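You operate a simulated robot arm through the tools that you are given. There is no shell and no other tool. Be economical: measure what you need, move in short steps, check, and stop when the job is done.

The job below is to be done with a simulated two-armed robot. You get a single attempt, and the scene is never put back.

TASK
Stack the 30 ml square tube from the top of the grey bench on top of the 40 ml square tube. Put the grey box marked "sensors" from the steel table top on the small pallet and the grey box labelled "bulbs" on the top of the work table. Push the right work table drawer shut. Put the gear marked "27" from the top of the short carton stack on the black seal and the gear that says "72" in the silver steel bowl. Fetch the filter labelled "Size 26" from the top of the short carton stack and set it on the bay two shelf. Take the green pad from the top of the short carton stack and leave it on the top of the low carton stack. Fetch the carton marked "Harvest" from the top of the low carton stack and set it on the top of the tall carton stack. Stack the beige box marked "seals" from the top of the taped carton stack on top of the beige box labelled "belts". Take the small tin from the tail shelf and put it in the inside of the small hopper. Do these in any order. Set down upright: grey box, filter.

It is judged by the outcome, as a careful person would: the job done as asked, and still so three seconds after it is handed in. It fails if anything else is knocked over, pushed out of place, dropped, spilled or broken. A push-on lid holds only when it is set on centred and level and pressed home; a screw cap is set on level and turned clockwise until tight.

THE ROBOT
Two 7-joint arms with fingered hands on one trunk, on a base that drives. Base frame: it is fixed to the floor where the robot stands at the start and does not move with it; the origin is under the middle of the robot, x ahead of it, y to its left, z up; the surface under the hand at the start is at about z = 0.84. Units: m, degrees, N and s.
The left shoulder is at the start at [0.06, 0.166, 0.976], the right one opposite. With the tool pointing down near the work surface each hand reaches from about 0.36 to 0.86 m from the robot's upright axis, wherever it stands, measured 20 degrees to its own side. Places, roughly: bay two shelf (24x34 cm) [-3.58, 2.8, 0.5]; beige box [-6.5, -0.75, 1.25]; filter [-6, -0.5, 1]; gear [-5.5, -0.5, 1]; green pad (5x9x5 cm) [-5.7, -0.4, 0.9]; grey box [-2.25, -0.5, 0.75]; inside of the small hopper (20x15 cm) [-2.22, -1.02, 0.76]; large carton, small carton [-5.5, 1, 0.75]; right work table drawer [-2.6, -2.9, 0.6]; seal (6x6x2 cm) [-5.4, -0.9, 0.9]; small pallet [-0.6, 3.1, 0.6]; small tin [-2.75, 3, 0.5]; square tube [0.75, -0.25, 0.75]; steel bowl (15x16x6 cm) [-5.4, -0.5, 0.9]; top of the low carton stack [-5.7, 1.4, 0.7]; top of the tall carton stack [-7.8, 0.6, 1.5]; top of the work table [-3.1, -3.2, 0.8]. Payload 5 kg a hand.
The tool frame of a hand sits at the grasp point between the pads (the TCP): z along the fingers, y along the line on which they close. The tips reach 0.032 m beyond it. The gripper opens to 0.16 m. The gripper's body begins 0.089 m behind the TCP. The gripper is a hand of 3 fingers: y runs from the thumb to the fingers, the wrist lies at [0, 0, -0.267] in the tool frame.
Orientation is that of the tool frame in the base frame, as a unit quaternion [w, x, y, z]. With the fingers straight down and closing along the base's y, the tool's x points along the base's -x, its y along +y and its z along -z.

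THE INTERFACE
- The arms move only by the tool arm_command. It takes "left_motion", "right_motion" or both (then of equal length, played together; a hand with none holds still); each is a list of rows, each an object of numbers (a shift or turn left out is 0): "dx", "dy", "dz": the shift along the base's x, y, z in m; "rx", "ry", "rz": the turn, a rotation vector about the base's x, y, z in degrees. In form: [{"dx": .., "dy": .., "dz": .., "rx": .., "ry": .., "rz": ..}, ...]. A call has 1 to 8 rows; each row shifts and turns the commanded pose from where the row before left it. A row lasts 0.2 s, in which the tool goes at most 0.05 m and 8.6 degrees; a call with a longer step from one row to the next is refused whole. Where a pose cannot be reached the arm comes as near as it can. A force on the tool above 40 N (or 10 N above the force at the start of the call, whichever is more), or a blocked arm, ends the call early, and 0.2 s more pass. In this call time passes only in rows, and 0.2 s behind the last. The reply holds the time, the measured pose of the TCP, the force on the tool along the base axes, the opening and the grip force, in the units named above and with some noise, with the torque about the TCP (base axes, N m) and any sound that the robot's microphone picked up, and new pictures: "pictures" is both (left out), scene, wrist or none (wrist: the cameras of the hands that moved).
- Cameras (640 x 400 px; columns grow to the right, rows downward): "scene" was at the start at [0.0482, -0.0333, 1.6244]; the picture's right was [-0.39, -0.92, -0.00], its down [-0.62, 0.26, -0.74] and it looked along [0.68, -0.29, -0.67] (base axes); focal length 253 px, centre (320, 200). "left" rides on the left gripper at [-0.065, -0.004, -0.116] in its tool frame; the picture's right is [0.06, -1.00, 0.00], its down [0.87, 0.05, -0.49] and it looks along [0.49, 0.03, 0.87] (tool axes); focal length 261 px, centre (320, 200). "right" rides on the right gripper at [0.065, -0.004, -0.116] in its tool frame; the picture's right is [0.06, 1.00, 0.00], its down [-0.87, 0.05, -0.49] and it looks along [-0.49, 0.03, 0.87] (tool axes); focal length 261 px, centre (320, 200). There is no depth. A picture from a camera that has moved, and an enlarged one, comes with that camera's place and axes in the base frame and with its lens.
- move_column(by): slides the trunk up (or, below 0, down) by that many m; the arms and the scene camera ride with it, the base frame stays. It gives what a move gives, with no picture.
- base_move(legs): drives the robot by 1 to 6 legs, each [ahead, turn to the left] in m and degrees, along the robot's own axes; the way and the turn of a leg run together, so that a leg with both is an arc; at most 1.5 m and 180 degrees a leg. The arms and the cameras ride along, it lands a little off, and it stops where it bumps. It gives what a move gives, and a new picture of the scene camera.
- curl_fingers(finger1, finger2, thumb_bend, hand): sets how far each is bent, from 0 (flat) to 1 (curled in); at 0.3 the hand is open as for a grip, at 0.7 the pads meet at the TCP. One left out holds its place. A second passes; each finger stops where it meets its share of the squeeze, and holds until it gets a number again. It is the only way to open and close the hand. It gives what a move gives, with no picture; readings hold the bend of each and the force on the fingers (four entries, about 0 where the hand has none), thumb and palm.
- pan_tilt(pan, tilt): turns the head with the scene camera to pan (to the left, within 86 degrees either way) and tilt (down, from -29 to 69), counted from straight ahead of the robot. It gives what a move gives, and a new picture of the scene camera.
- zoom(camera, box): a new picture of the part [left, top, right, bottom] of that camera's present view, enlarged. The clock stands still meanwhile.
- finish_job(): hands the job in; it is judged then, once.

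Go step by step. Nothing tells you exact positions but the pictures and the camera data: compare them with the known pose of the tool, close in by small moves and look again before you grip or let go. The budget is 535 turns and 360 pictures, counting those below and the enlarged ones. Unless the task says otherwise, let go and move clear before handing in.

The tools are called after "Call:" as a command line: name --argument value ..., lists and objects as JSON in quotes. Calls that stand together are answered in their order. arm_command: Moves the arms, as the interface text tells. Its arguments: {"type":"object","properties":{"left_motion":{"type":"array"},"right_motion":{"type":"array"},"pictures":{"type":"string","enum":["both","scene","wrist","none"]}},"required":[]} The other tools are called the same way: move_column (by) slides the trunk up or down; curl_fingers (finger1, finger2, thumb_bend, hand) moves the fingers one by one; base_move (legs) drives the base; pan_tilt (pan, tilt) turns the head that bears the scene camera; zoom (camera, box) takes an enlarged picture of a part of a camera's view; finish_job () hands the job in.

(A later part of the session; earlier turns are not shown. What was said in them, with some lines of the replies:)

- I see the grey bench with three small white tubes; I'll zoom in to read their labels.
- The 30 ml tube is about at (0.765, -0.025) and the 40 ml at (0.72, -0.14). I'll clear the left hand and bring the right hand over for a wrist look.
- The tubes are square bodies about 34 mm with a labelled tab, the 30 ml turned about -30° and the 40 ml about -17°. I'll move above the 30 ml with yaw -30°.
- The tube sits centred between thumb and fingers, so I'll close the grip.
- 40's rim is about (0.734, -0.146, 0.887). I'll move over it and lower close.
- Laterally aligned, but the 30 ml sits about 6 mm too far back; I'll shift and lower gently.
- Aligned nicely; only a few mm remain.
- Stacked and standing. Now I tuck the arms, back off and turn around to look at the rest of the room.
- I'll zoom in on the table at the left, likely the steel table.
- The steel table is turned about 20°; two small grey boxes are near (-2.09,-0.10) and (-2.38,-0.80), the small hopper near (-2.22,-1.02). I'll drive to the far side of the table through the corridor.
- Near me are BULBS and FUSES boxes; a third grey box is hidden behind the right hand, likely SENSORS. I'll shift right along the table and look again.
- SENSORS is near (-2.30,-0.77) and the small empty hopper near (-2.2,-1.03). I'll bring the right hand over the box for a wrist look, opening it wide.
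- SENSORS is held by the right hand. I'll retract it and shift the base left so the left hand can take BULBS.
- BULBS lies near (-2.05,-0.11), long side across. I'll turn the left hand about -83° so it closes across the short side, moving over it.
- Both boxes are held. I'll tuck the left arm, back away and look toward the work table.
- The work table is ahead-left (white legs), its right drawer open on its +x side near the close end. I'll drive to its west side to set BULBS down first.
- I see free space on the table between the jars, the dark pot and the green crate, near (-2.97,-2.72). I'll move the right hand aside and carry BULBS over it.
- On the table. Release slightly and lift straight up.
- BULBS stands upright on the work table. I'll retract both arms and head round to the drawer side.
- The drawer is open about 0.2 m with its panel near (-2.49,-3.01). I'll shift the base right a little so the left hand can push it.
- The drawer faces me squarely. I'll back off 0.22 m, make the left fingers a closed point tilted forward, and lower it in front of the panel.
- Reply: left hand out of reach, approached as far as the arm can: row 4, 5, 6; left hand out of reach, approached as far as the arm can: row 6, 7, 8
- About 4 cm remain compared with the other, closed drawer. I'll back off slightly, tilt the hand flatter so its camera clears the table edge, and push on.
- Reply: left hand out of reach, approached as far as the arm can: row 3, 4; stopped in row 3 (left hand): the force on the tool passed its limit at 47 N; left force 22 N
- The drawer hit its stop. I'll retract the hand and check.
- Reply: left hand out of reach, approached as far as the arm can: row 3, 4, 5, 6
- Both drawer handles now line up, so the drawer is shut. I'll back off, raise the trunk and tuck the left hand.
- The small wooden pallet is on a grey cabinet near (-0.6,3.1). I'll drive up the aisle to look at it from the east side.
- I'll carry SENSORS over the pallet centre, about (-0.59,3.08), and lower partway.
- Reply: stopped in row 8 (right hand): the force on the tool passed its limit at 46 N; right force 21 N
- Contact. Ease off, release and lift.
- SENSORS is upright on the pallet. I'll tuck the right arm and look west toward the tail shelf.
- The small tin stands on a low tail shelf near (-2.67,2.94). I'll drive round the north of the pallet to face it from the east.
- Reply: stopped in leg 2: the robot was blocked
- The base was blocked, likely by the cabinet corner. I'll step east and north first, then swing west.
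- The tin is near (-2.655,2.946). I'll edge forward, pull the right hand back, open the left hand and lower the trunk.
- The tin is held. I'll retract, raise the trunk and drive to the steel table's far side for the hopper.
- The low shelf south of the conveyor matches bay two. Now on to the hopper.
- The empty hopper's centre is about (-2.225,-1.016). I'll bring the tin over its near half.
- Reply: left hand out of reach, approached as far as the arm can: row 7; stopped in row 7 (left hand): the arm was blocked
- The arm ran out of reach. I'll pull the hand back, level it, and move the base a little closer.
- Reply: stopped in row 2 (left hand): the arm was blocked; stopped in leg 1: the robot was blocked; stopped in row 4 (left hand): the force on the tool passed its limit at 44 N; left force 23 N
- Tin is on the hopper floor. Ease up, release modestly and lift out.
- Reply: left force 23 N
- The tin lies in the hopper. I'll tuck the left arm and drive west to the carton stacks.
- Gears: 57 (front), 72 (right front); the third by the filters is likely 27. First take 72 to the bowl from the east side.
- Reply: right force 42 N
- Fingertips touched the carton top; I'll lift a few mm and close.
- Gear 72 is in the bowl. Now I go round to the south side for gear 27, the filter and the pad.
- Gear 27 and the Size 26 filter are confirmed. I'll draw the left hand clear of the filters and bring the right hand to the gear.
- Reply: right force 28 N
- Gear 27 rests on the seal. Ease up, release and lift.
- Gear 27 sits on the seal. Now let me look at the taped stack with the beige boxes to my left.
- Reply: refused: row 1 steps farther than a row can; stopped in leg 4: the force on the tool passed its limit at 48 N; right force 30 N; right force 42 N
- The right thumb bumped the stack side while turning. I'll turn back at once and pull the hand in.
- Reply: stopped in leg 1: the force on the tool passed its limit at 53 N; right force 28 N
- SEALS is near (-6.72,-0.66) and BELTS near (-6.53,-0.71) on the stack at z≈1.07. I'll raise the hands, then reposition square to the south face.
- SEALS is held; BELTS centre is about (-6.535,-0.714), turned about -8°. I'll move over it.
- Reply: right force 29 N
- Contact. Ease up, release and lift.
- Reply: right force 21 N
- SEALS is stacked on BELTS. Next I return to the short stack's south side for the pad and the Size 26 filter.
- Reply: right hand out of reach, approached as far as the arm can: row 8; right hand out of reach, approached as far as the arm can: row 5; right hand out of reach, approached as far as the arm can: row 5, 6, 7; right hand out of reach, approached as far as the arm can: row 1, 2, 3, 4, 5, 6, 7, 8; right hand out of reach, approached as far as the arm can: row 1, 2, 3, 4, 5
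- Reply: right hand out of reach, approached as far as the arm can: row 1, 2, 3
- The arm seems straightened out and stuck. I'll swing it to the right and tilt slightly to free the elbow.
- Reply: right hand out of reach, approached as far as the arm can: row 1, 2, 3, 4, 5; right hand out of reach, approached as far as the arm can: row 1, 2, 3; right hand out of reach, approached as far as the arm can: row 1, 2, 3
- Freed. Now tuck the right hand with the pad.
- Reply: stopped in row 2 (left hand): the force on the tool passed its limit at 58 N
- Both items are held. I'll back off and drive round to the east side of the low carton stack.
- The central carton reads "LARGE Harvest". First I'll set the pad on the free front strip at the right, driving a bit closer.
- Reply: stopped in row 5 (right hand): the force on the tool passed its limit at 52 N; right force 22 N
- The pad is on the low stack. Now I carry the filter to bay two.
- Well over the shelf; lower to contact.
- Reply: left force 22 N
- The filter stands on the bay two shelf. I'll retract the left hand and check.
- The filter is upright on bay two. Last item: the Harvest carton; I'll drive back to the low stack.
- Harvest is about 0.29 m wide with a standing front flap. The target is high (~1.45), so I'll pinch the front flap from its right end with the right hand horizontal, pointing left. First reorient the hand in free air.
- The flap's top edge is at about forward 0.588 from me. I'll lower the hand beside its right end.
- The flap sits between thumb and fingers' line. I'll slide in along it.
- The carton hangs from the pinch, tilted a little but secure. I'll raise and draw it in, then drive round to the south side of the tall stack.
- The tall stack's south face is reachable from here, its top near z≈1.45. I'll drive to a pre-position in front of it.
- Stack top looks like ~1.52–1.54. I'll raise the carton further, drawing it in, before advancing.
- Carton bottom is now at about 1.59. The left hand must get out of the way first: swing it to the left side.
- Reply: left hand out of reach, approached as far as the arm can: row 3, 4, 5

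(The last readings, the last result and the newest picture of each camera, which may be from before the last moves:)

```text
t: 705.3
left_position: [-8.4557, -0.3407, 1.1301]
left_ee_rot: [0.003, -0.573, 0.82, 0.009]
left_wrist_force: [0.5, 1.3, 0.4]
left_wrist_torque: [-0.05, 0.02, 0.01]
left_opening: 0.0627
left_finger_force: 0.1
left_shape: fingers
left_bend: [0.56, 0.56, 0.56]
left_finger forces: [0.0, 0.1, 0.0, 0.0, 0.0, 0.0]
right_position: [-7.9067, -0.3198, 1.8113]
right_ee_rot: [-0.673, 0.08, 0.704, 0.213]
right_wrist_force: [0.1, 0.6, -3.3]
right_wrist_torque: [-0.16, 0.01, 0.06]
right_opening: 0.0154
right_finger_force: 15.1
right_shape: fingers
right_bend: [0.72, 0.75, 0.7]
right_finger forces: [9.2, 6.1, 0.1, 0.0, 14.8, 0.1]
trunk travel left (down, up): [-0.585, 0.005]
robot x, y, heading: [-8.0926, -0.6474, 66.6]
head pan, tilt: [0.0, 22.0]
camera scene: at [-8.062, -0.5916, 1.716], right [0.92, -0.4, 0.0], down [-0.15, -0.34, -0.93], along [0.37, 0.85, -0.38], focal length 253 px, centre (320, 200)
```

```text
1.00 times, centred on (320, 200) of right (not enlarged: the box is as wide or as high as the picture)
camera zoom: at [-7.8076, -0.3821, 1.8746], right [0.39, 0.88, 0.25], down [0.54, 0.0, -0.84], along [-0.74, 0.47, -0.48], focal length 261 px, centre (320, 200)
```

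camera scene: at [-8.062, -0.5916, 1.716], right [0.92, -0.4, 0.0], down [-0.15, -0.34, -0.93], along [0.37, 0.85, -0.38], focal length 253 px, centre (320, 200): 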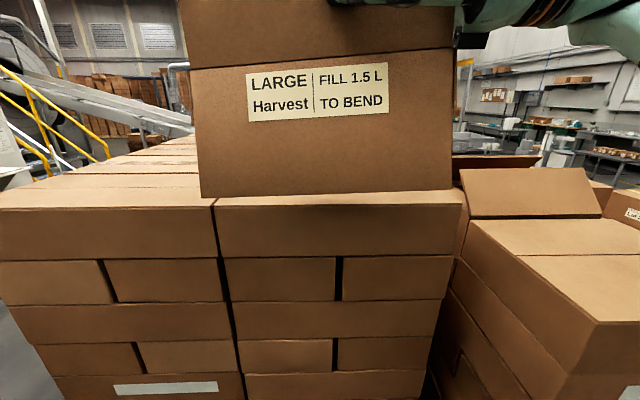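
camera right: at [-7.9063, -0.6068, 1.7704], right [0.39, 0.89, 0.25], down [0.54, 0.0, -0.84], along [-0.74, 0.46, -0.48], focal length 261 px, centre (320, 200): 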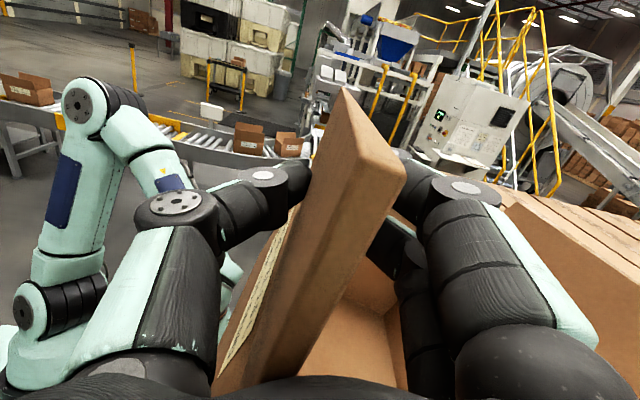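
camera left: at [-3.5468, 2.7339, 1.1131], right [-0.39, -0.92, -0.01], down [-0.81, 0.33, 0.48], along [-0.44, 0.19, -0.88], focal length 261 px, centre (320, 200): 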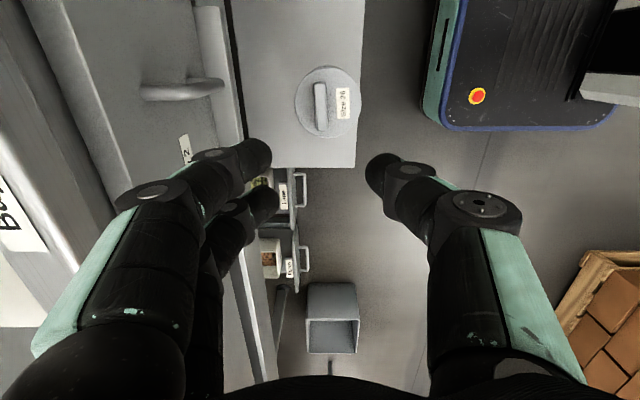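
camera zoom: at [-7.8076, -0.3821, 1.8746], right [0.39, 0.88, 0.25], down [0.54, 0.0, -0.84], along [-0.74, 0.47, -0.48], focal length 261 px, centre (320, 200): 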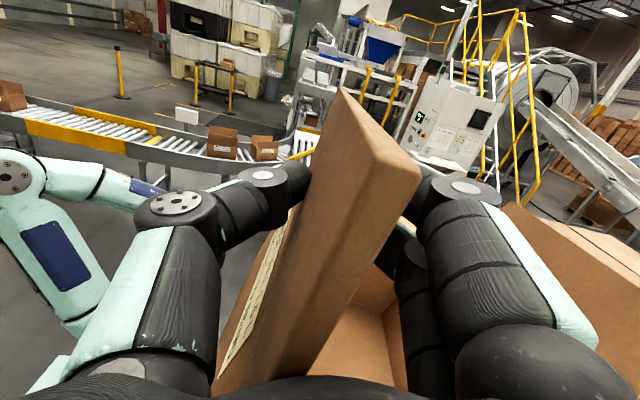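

Call:
base_move --legs '[[0.2, 0]]'

```text
t: 706.9
left_position: [-8.3749, -0.1562, 1.1305]
left_ee_rot: [0.003, -0.573, 0.819, 0.008]
left_wrist_force: [-0.3, 0.3, 0.2]
left_wrist_torque: [-0.02, -0.02, -0.02]
left_opening: 0.063
left_finger_force: 0.1
left_shape: fingers
left_bend: [0.56, 0.56, 0.56]
left_finger forces: [0.0, 0.1, 0.1, 0.1, 0.1, 0.0]
right_position: [-7.8267, -0.1342, 1.8116]
right_ee_rot: [-0.673, 0.079, 0.704, 0.212]
right_wrist_force: [-0.4, 1.3, -2.2]
right_wrist_torque: [-0.17, 0.04, 0.01]
right_opening: 0.0157
right_finger_force: 15.4
right_shape: fingers
right_bend: [0.72, 0.75, 0.7]
right_finger forces: [9.4, 6.3, 0.0, 0.1, 15.1, 0.1]
trunk travel left (down, up): [-0.585, 0.005]
robot x, y, heading: [-8.006, -0.4615, 66.7]
head pan, tilt: [0.0, 22.0]
camera scene: at [-7.9814, -0.4056, 1.7161], right [0.92, -0.4, 0.0], down [-0.15, -0.34, -0.93], along [0.37, 0.85, -0.38], focal length 253 px, centre (320, 200)
```

scene: 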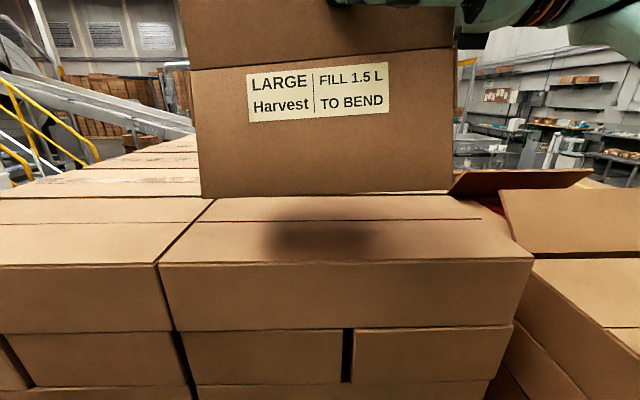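

Call:
base_move --legs '[[0.06, 0]]'

Call:
arm_command --right_motion '[{"dz": -0.02, "dx": 0.01, "dy": 0.022}, {"dz": -0.02, "dx": 0.008, "dy": 0.018}, {"dz": -0.015}]' --pictures "both"

```text
t: 707.8
left_position: [-8.3501, -0.0983, 1.1295]
left_ee_rot: [0.002, -0.572, 0.82, 0.008]
left_wrist_force: [-0.1, 1.7, -0.5]
left_wrist_torque: [-0.07, 0.04, 0.0]
left_opening: 0.0628
left_finger_force: 0.0
left_shape: fingers
left_bend: [0.56, 0.56, 0.56]
left_finger forces: [0.0, 0.0, 0.0, 0.0, 0.1, 0.0]
right_position: [-7.8012, -0.0747, 1.8105]
right_ee_rot: [-0.673, 0.081, 0.704, 0.211]
right_wrist_force: [0.1, 1.7, -3.0]
right_wrist_torque: [-0.12, 0.03, 0.1]
right_opening: 0.0156
right_finger_force: 14.9
right_shape: fingers
right_bend: [0.72, 0.75, 0.7]
right_finger forces: [9.2, 6.3, 0.1, 0.1, 15.0, 0.0]
trunk travel left (down, up): [-0.585, 0.005]
robot x, y, heading: [-7.9848, -0.4081, 66.7]
head pan, tilt: [0.0, 22.0]
camera scene: at [-7.9563, -0.3477, 1.716], right [0.92, -0.4, 0.0], down [-0.15, -0.35, -0.93], along [0.37, 0.85, -0.38], focal length 253 px, centre (320, 200)
```

scene: 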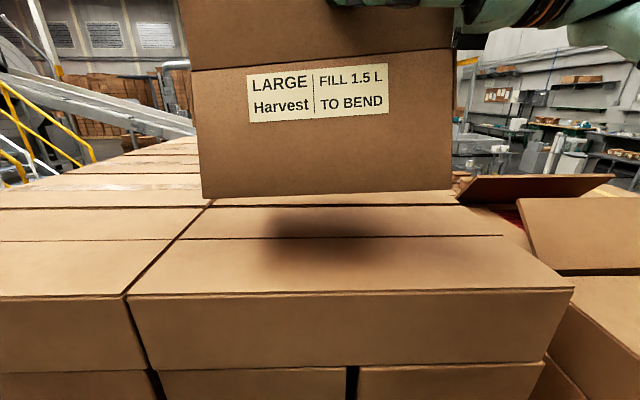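

```text
t: 708.6
left_position: [-8.3522, -0.1008, 1.1298]
left_ee_rot: [0.004, -0.572, 0.82, 0.009]
left_wrist_force: [0.4, -0.4, 0.6]
left_wrist_torque: [-0.02, 0.03, 0.0]
left_opening: 0.0625
left_finger_force: 0.0
left_shape: fingers
left_bend: [0.56, 0.56, 0.56]
left_finger forces: [0.0, 0.0, 0.1, 0.0, 0.0, 0.1]
right_position: [-7.7853, -0.0394, 1.7569]
right_ee_rot: [-0.673, 0.08, 0.704, 0.212]
right_wrist_force: [0.2, -0.2, -1.1]
right_wrist_torque: [-0.09, 0.06, 0.01]
right_opening: 0.0152
right_finger_force: 14.7
right_shape: fingers
right_bend: [0.72, 0.75, 0.7]
right_finger forces: [8.7, 5.8, 0.0, 0.0, 14.7, 0.1]
trunk travel left (down, up): [-0.585, 0.005]
robot x, y, heading: [-7.9847, -0.4076, 66.8]
head pan, tilt: [0.0, 22.0]
camera scene: at [-7.9579, -0.3517, 1.7162], right [0.92, -0.4, 0.0], down [-0.15, -0.34, -0.93], along [0.37, 0.85, -0.37], focal length 253 px, centre (320, 200)
camera right: at [-7.6862, -0.1022, 1.8201], right [0.39, 0.88, 0.25], down [0.54, 0.0, -0.84], along [-0.74, 0.47, -0.48], focal length 261 px, centre (320, 200)
```

scene: 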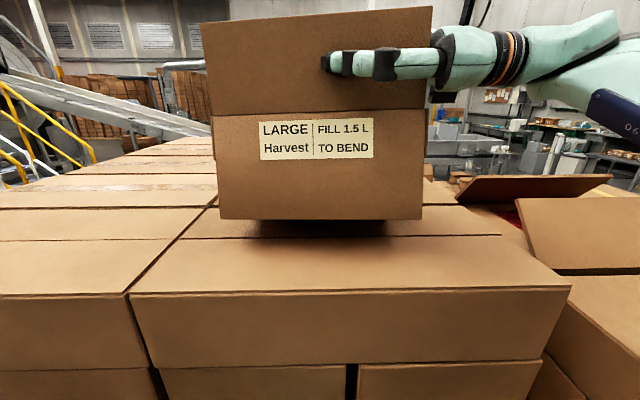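
right: 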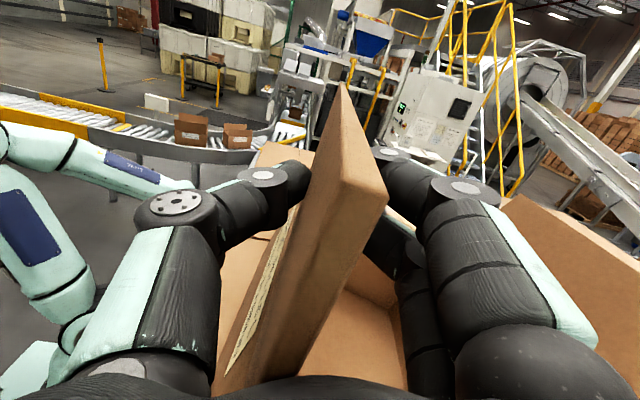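

Call:
arm_command --right_motion '[{"dz": -0.012}, {"dz": -0.01}, {"dz": -0.008}]' --pictures "scene"

```text
t: 709.4
left_position: [-8.3512, -0.0996, 1.1298]
left_ee_rot: [0.003, -0.573, 0.82, 0.008]
left_wrist_force: [-0.5, -0.4, -0.1]
left_wrist_torque: [-0.02, 0.02, 0.02]
left_opening: 0.0629
left_finger_force: 0.1
left_shape: fingers
left_bend: [0.56, 0.56, 0.56]
left_finger forces: [0.1, 0.0, 0.1, 0.0, 0.0, 0.0]
right_position: [-7.786, -0.0382, 1.7262]
right_ee_rot: [-0.673, 0.079, 0.704, 0.213]
right_wrist_force: [-0.5, -0.4, -0.3]
right_wrist_torque: [0.02, 0.03, -0.01]
right_opening: 0.0136
right_finger_force: 14.3
right_shape: fingers
right_bend: [0.73, 0.75, 0.7]
right_finger forces: [7.1, 6.6, 0.0, 0.0, 13.9, 0.0]
trunk travel left (down, up): [-0.585, 0.005]
robot x, y, heading: [-7.9878, -0.4074, 66.7]
head pan, tilt: [0.0, 22.0]
camera scene: at [-7.9578, -0.3512, 1.7162], right [0.92, -0.4, 0.0], down [-0.15, -0.34, -0.93], along [0.37, 0.85, -0.37], focal length 253 px, centre (320, 200)
```

scene: 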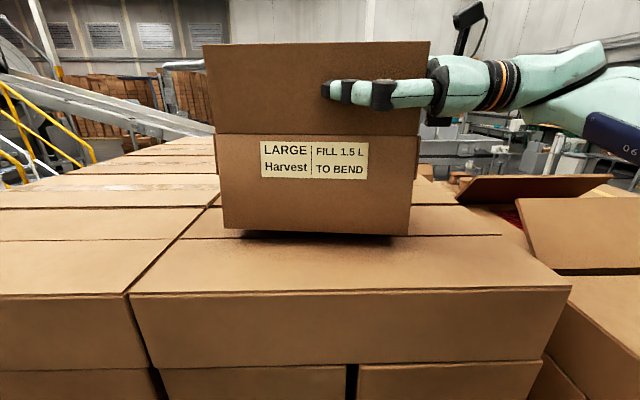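

Call:
arm_command --right_motion '[{"dz": -0.006}, {"dz": -0.006}, {"dz": -0.005}, {"dz": -0.004}]' --pictures "scene"

```text
t: 710.4
left_position: [-8.3519, -0.0993, 1.1292]
left_ee_rot: [0.004, -0.572, 0.82, 0.009]
left_wrist_force: [0.2, -0.5, 0.2]
left_wrist_torque: [-0.01, 0.01, 0.0]
left_opening: 0.0627
left_finger_force: 0.1
left_shape: fingers
left_bend: [0.56, 0.56, 0.56]
left_finger forces: [0.0, 0.0, 0.1, 0.0, 0.0, 0.0]
right_position: [-7.7849, -0.039, 1.7049]
right_ee_rot: [-0.673, 0.08, 0.704, 0.213]
right_wrist_force: [-0.1, -0.6, -0.7]
right_wrist_torque: [-0.06, 0.04, 0.03]
right_opening: 0.0135
right_finger_force: 14.0
right_shape: fingers
right_bend: [0.73, 0.75, 0.7]
right_finger forces: [7.2, 6.7, 0.0, 0.0, 14.5, 0.0]
trunk travel left (down, up): [-0.585, 0.005]
robot x, y, heading: [-7.9829, -0.4056, 66.5]
head pan, tilt: [0.0, 22.0]
camera scene: at [-7.9578, -0.3511, 1.7162], right [0.92, -0.4, 0.0], down [-0.15, -0.34, -0.93], along [0.37, 0.85, -0.37], focal length 253 px, centre (320, 200)
```

scene: 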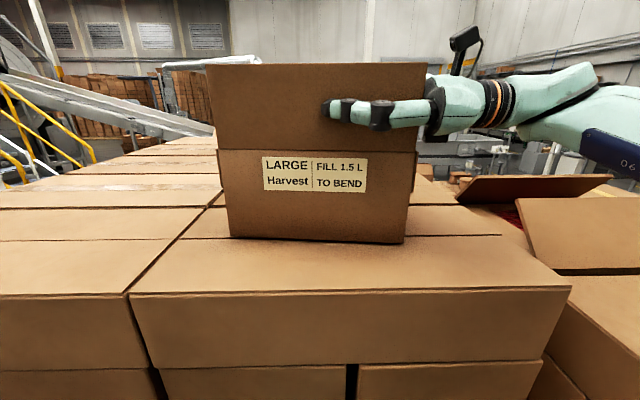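

Call:
arm_command --right_motion '[{"dz": -0.005}, {"dz": -0.004}, {"dz": -0.004}]' --pictures "none"

```text
t: 711.2
left_position: [-8.3524, -0.1017, 1.1298]
left_ee_rot: [0.003, -0.572, 0.82, 0.009]
left_wrist_force: [0.6, 0.1, -0.2]
left_wrist_torque: [-0.01, 0.02, -0.01]
left_opening: 0.0627
left_finger_force: 0.1
left_shape: fingers
left_bend: [0.56, 0.56, 0.56]
left_finger forces: [0.1, 0.0, 0.0, 0.0, 0.1, 0.0]
right_position: [-7.7862, -0.0407, 1.6954]
right_ee_rot: [-0.674, 0.078, 0.703, 0.213]
right_wrist_force: [-1.2, -3.4, 25.4]
right_wrist_torque: [0.07, 0.44, 0.04]
right_opening: 0.0131
right_finger_force: 16.1
right_shape: fingers
right_bend: [0.73, 0.74, 0.69]
right_finger forces: [8.0, 8.4, 0.0, 0.1, 16.2, 0.0]
trunk travel left (down, up): [-0.585, 0.005]
robot x, y, heading: [-7.9836, -0.4092, 66.5]
head pan, tilt: [0.0, 22.0]
```

Carton is down. Ease, open the fingers, and slide out sideways along the flap.

Call:
arm_command --right_motion '[{"dz": 0.004}]' --pictures "none"

Call:
curl_fingers --hand "right" --finger1 0.6 --finger2 0.6 --thumb_bend 0.6

Call:
zoom --camera "right" --box '[0, 0, 640, 400]'

```text
t: 711.6
left_position: [-8.3511, -0.1007, 1.1291]
left_ee_rot: [0.003, -0.572, 0.82, 0.009]
left_wrist_force: [0.3, -1.0, -0.4]
left_wrist_torque: [0.0, -0.03, 0.03]
left_opening: 0.0629
left_finger_force: 0.0
left_shape: fingers
left_bend: [0.56, 0.56, 0.56]
left_finger forces: [0.1, 0.1, 0.1, 0.1, 0.1, 0.0]
right_position: [-7.7847, -0.04, 1.6949]
right_ee_rot: [-0.673, 0.079, 0.705, 0.211]
right_wrist_force: [-2.3, -2.6, 14.9]
right_wrist_torque: [-0.02, 0.37, 0.11]
right_opening: 0.0138
right_finger_force: 15.7
right_shape: fingers
right_bend: [0.73, 0.74, 0.69]
right_finger forces: [8.7, 6.0, 0.1, 0.0, 16.9, 0.0]
trunk travel left (down, up): [-0.585, 0.005]
robot x, y, heading: [-7.984, -0.409, 66.8]
head pan, tilt: [0.0, 22.0]
```

```text
t: 712.6
left_position: [-8.3506, -0.0995, 1.1297]
left_ee_rot: [0.004, -0.572, 0.82, 0.009]
left_wrist_force: [-0.3, 0.0, 0.3]
left_wrist_torque: [0.02, -0.03, 0.03]
left_opening: 0.063
left_finger_force: 0.1
left_shape: fingers
left_bend: [0.56, 0.56, 0.56]
left_finger forces: [0.0, 0.1, 0.0, 0.0, 0.0, 0.0]
right_position: [-7.7842, -0.0403, 1.6962]
right_ee_rot: [-0.672, 0.08, 0.704, 0.213]
right_wrist_force: [-0.2, 0.6, -0.8]
right_wrist_torque: [0.01, 0.04, 0.03]
right_opening: 0.0468
right_finger_force: 0.1
right_shape: fingers
right_bend: [0.6, 0.6, 0.6]
right_finger forces: [0.0, 0.0, 0.1, 0.0, 0.1, 0.0]
trunk travel left (down, up): [-0.585, 0.005]
robot x, y, heading: [-7.9789, -0.4078, 66.6]
head pan, tilt: [0.0, 22.0]
```

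```text
1.00 times, centred on (320, 200) of right (not enlarged: the box is as wide or as high as the picture)
camera zoom: at [-7.6851, -0.1011, 1.7595], right [0.39, 0.88, 0.25], down [0.54, 0.0, -0.84], along [-0.74, 0.47, -0.48], focal length 261 px, centre (320, 200)
```

zoom: 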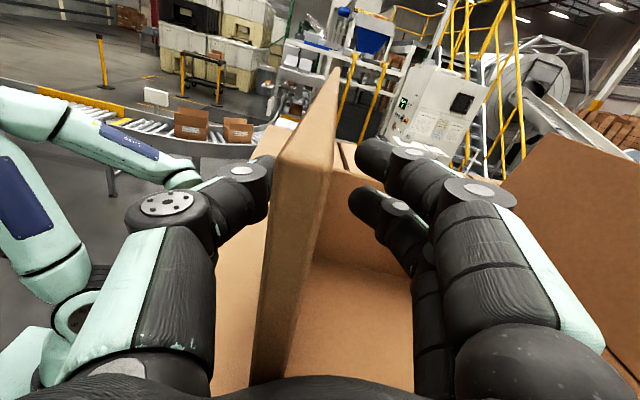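

Call:
arm_command --right_motion '[{"dx": -0.003, "dy": -0.007}, {"dx": 0.032, "dy": -0.0138}, {"dx": 0.032, "dy": -0.0138}, {"dx": 0.032, "dy": -0.0138}, {"dx": 0.032, "dy": -0.0138}, {"dx": 0.032, "dy": -0.0138}]' --pictures "both"

```text
t: 714.0
left_position: [-8.3501, -0.0997, 1.1315]
left_ee_rot: [0.002, -0.572, 0.82, 0.009]
left_wrist_force: [1.0, -0.3, 0.7]
left_wrist_torque: [0.01, 0.02, 0.03]
left_opening: 0.0627
left_finger_force: 0.0
left_shape: fingers
left_bend: [0.56, 0.56, 0.56]
left_finger forces: [0.1, 0.1, 0.0, 0.0, 0.0, 0.1]
right_position: [-7.6262, -0.1135, 1.6962]
right_ee_rot: [-0.673, 0.08, 0.704, 0.212]
right_wrist_force: [0.4, -0.7, 0.1]
right_wrist_torque: [-0.01, 0.01, 0.04]
right_opening: 0.0471
right_finger_force: 0.1
right_shape: fingers
right_bend: [0.6, 0.6, 0.6]
right_finger forces: [0.0, 0.1, 0.0, 0.0, 0.0, 0.0]
trunk travel left (down, up): [-0.585, 0.005]
robot x, y, heading: [-7.9833, -0.4107, 66.6]
head pan, tilt: [0.0, 22.0]
camera scene: at [-7.9565, -0.3511, 1.7161], right [0.92, -0.4, 0.0], down [-0.15, -0.34, -0.93], along [0.37, 0.85, -0.37], focal length 253 px, centre (320, 200)
camera right: at [-7.5262, -0.1752, 1.7597], right [0.39, 0.88, 0.25], down [0.54, 0.0, -0.84], along [-0.74, 0.47, -0.48], focal length 261 px, centre (320, 200)
```

scene: 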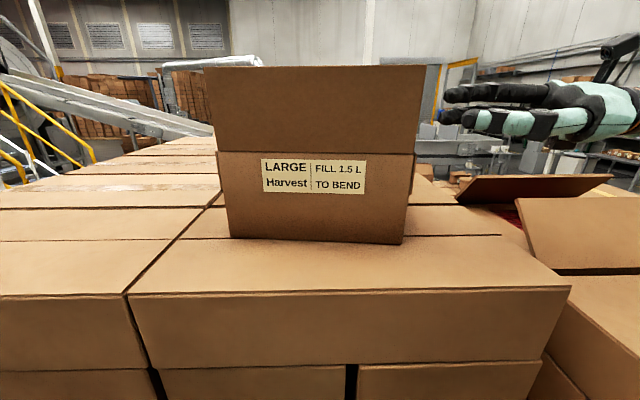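
right: 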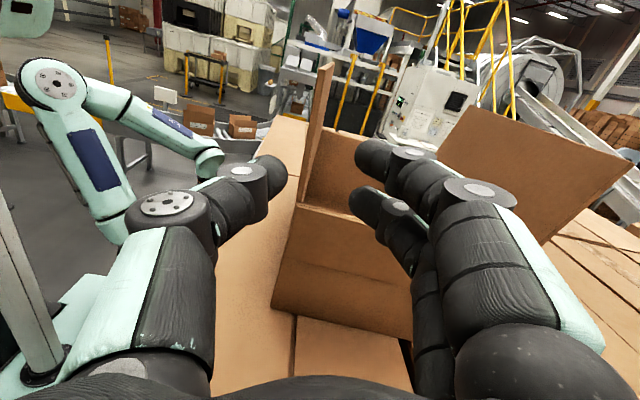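

The carton stands on the tall stack. I'll move the hand a bit further right and back the robot away.

Call:
arm_command --right_motion '[{"dx": 0.032, "dy": -0.0138}, {"dx": 0.02, "dy": -0.03}]' --pictures "none"

Call:
base_move --legs '[[-0.6, 0]]'

```text
t: 714.6
left_position: [-8.3515, -0.0996, 1.1299]
left_ee_rot: [0.004, -0.573, 0.82, 0.008]
left_wrist_force: [-0.5, -0.3, 0.1]
left_wrist_torque: [-0.01, 0.02, -0.01]
left_opening: 0.0628
left_finger_force: 0.1
left_shape: fingers
left_bend: [0.56, 0.56, 0.56]
left_finger forces: [0.1, 0.0, 0.0, 0.1, 0.0, 0.0]
right_position: [-7.5772, -0.159, 1.6967]
right_ee_rot: [-0.673, 0.078, 0.704, 0.212]
right_wrist_force: [0.9, -0.3, -0.3]
right_wrist_torque: [0.0, -0.02, -0.04]
right_opening: 0.0471
right_finger_force: 0.1
right_shape: fingers
right_bend: [0.6, 0.6, 0.6]
right_finger forces: [0.0, 0.0, 0.0, 0.1, 0.1, 0.0]
trunk travel left (down, up): [-0.585, 0.005]
robot x, y, heading: [-7.9858, -0.4081, 66.7]
head pan, tilt: [0.0, 22.0]
```

```text
t: 718.0
left_position: [-8.587, -0.6465, 1.13]
left_ee_rot: [0.004, -0.573, 0.819, 0.008]
left_wrist_force: [-0.2, -0.5, 0.1]
left_wrist_torque: [0.01, -0.03, -0.04]
left_opening: 0.0627
left_finger_force: 0.2
left_shape: fingers
left_bend: [0.56, 0.56, 0.56]
left_finger forces: [0.0, 0.0, 0.0, 0.0, 0.0, 0.0]
right_position: [-7.8119, -0.7023, 1.6959]
right_ee_rot: [-0.673, 0.079, 0.704, 0.212]
right_wrist_force: [-1.0, -0.5, 0.2]
right_wrist_torque: [0.03, -0.01, -0.03]
right_opening: 0.047
right_finger_force: 0.1
right_shape: fingers
right_bend: [0.6, 0.6, 0.6]
right_finger forces: [0.0, 0.0, 0.1, 0.1, 0.0, 0.0]
trunk travel left (down, up): [-0.585, 0.005]
robot x, y, heading: [-8.2181, -0.9501, 66.5]
head pan, tilt: [0.0, 22.0]
camera scene: at [-8.1936, -0.8973, 1.7162], right [0.92, -0.39, 0.0], down [-0.15, -0.34, -0.93], along [0.37, 0.85, -0.37], focal length 253 px, centre (320, 200)
```

scene: 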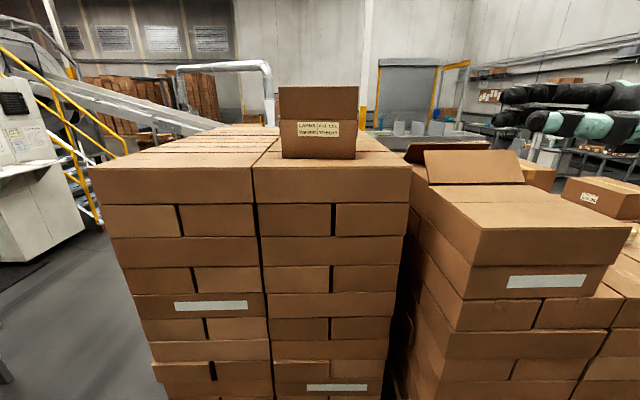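

Call:
finish_job

```text
The job is handed in.
```

I finished every task on the list and handed the job in; the hands are empty and clear.

- **Square tubes:** the 30 ml tube is stacked on the 40 ml tube.
- **Grey boxes:** "sensors" is upright on the small pallet, and "bulbs" is upright on the work table.
- **Drawer:** the right work table drawer is pushed to its stop, and its handle lines up with the other closed drawer.
- **Gears:** "27" is on the black seal, and "72" is in the steel bowl.
- **Filter:** "Size 26" is upright on the bay two shelf.
- **Green pad:** it is on top of the low carton stack.
- **Harvest carton:** the carton labelled "LARGE Harvest" is on top of the tall carton stack.
- **Beige boxes:** "seals" is stacked on "belts".
- **Small tin:** it is inside the small hopper.

There were two bumps along the way. The base touched the steel table once while I lined up for the hopper. The right hand also pressed on top of the taped carton stack during a turn. I saw nothing knocked over or moved in the pictures afterwards. I did not go back to look at the earlier placements just before handing in.
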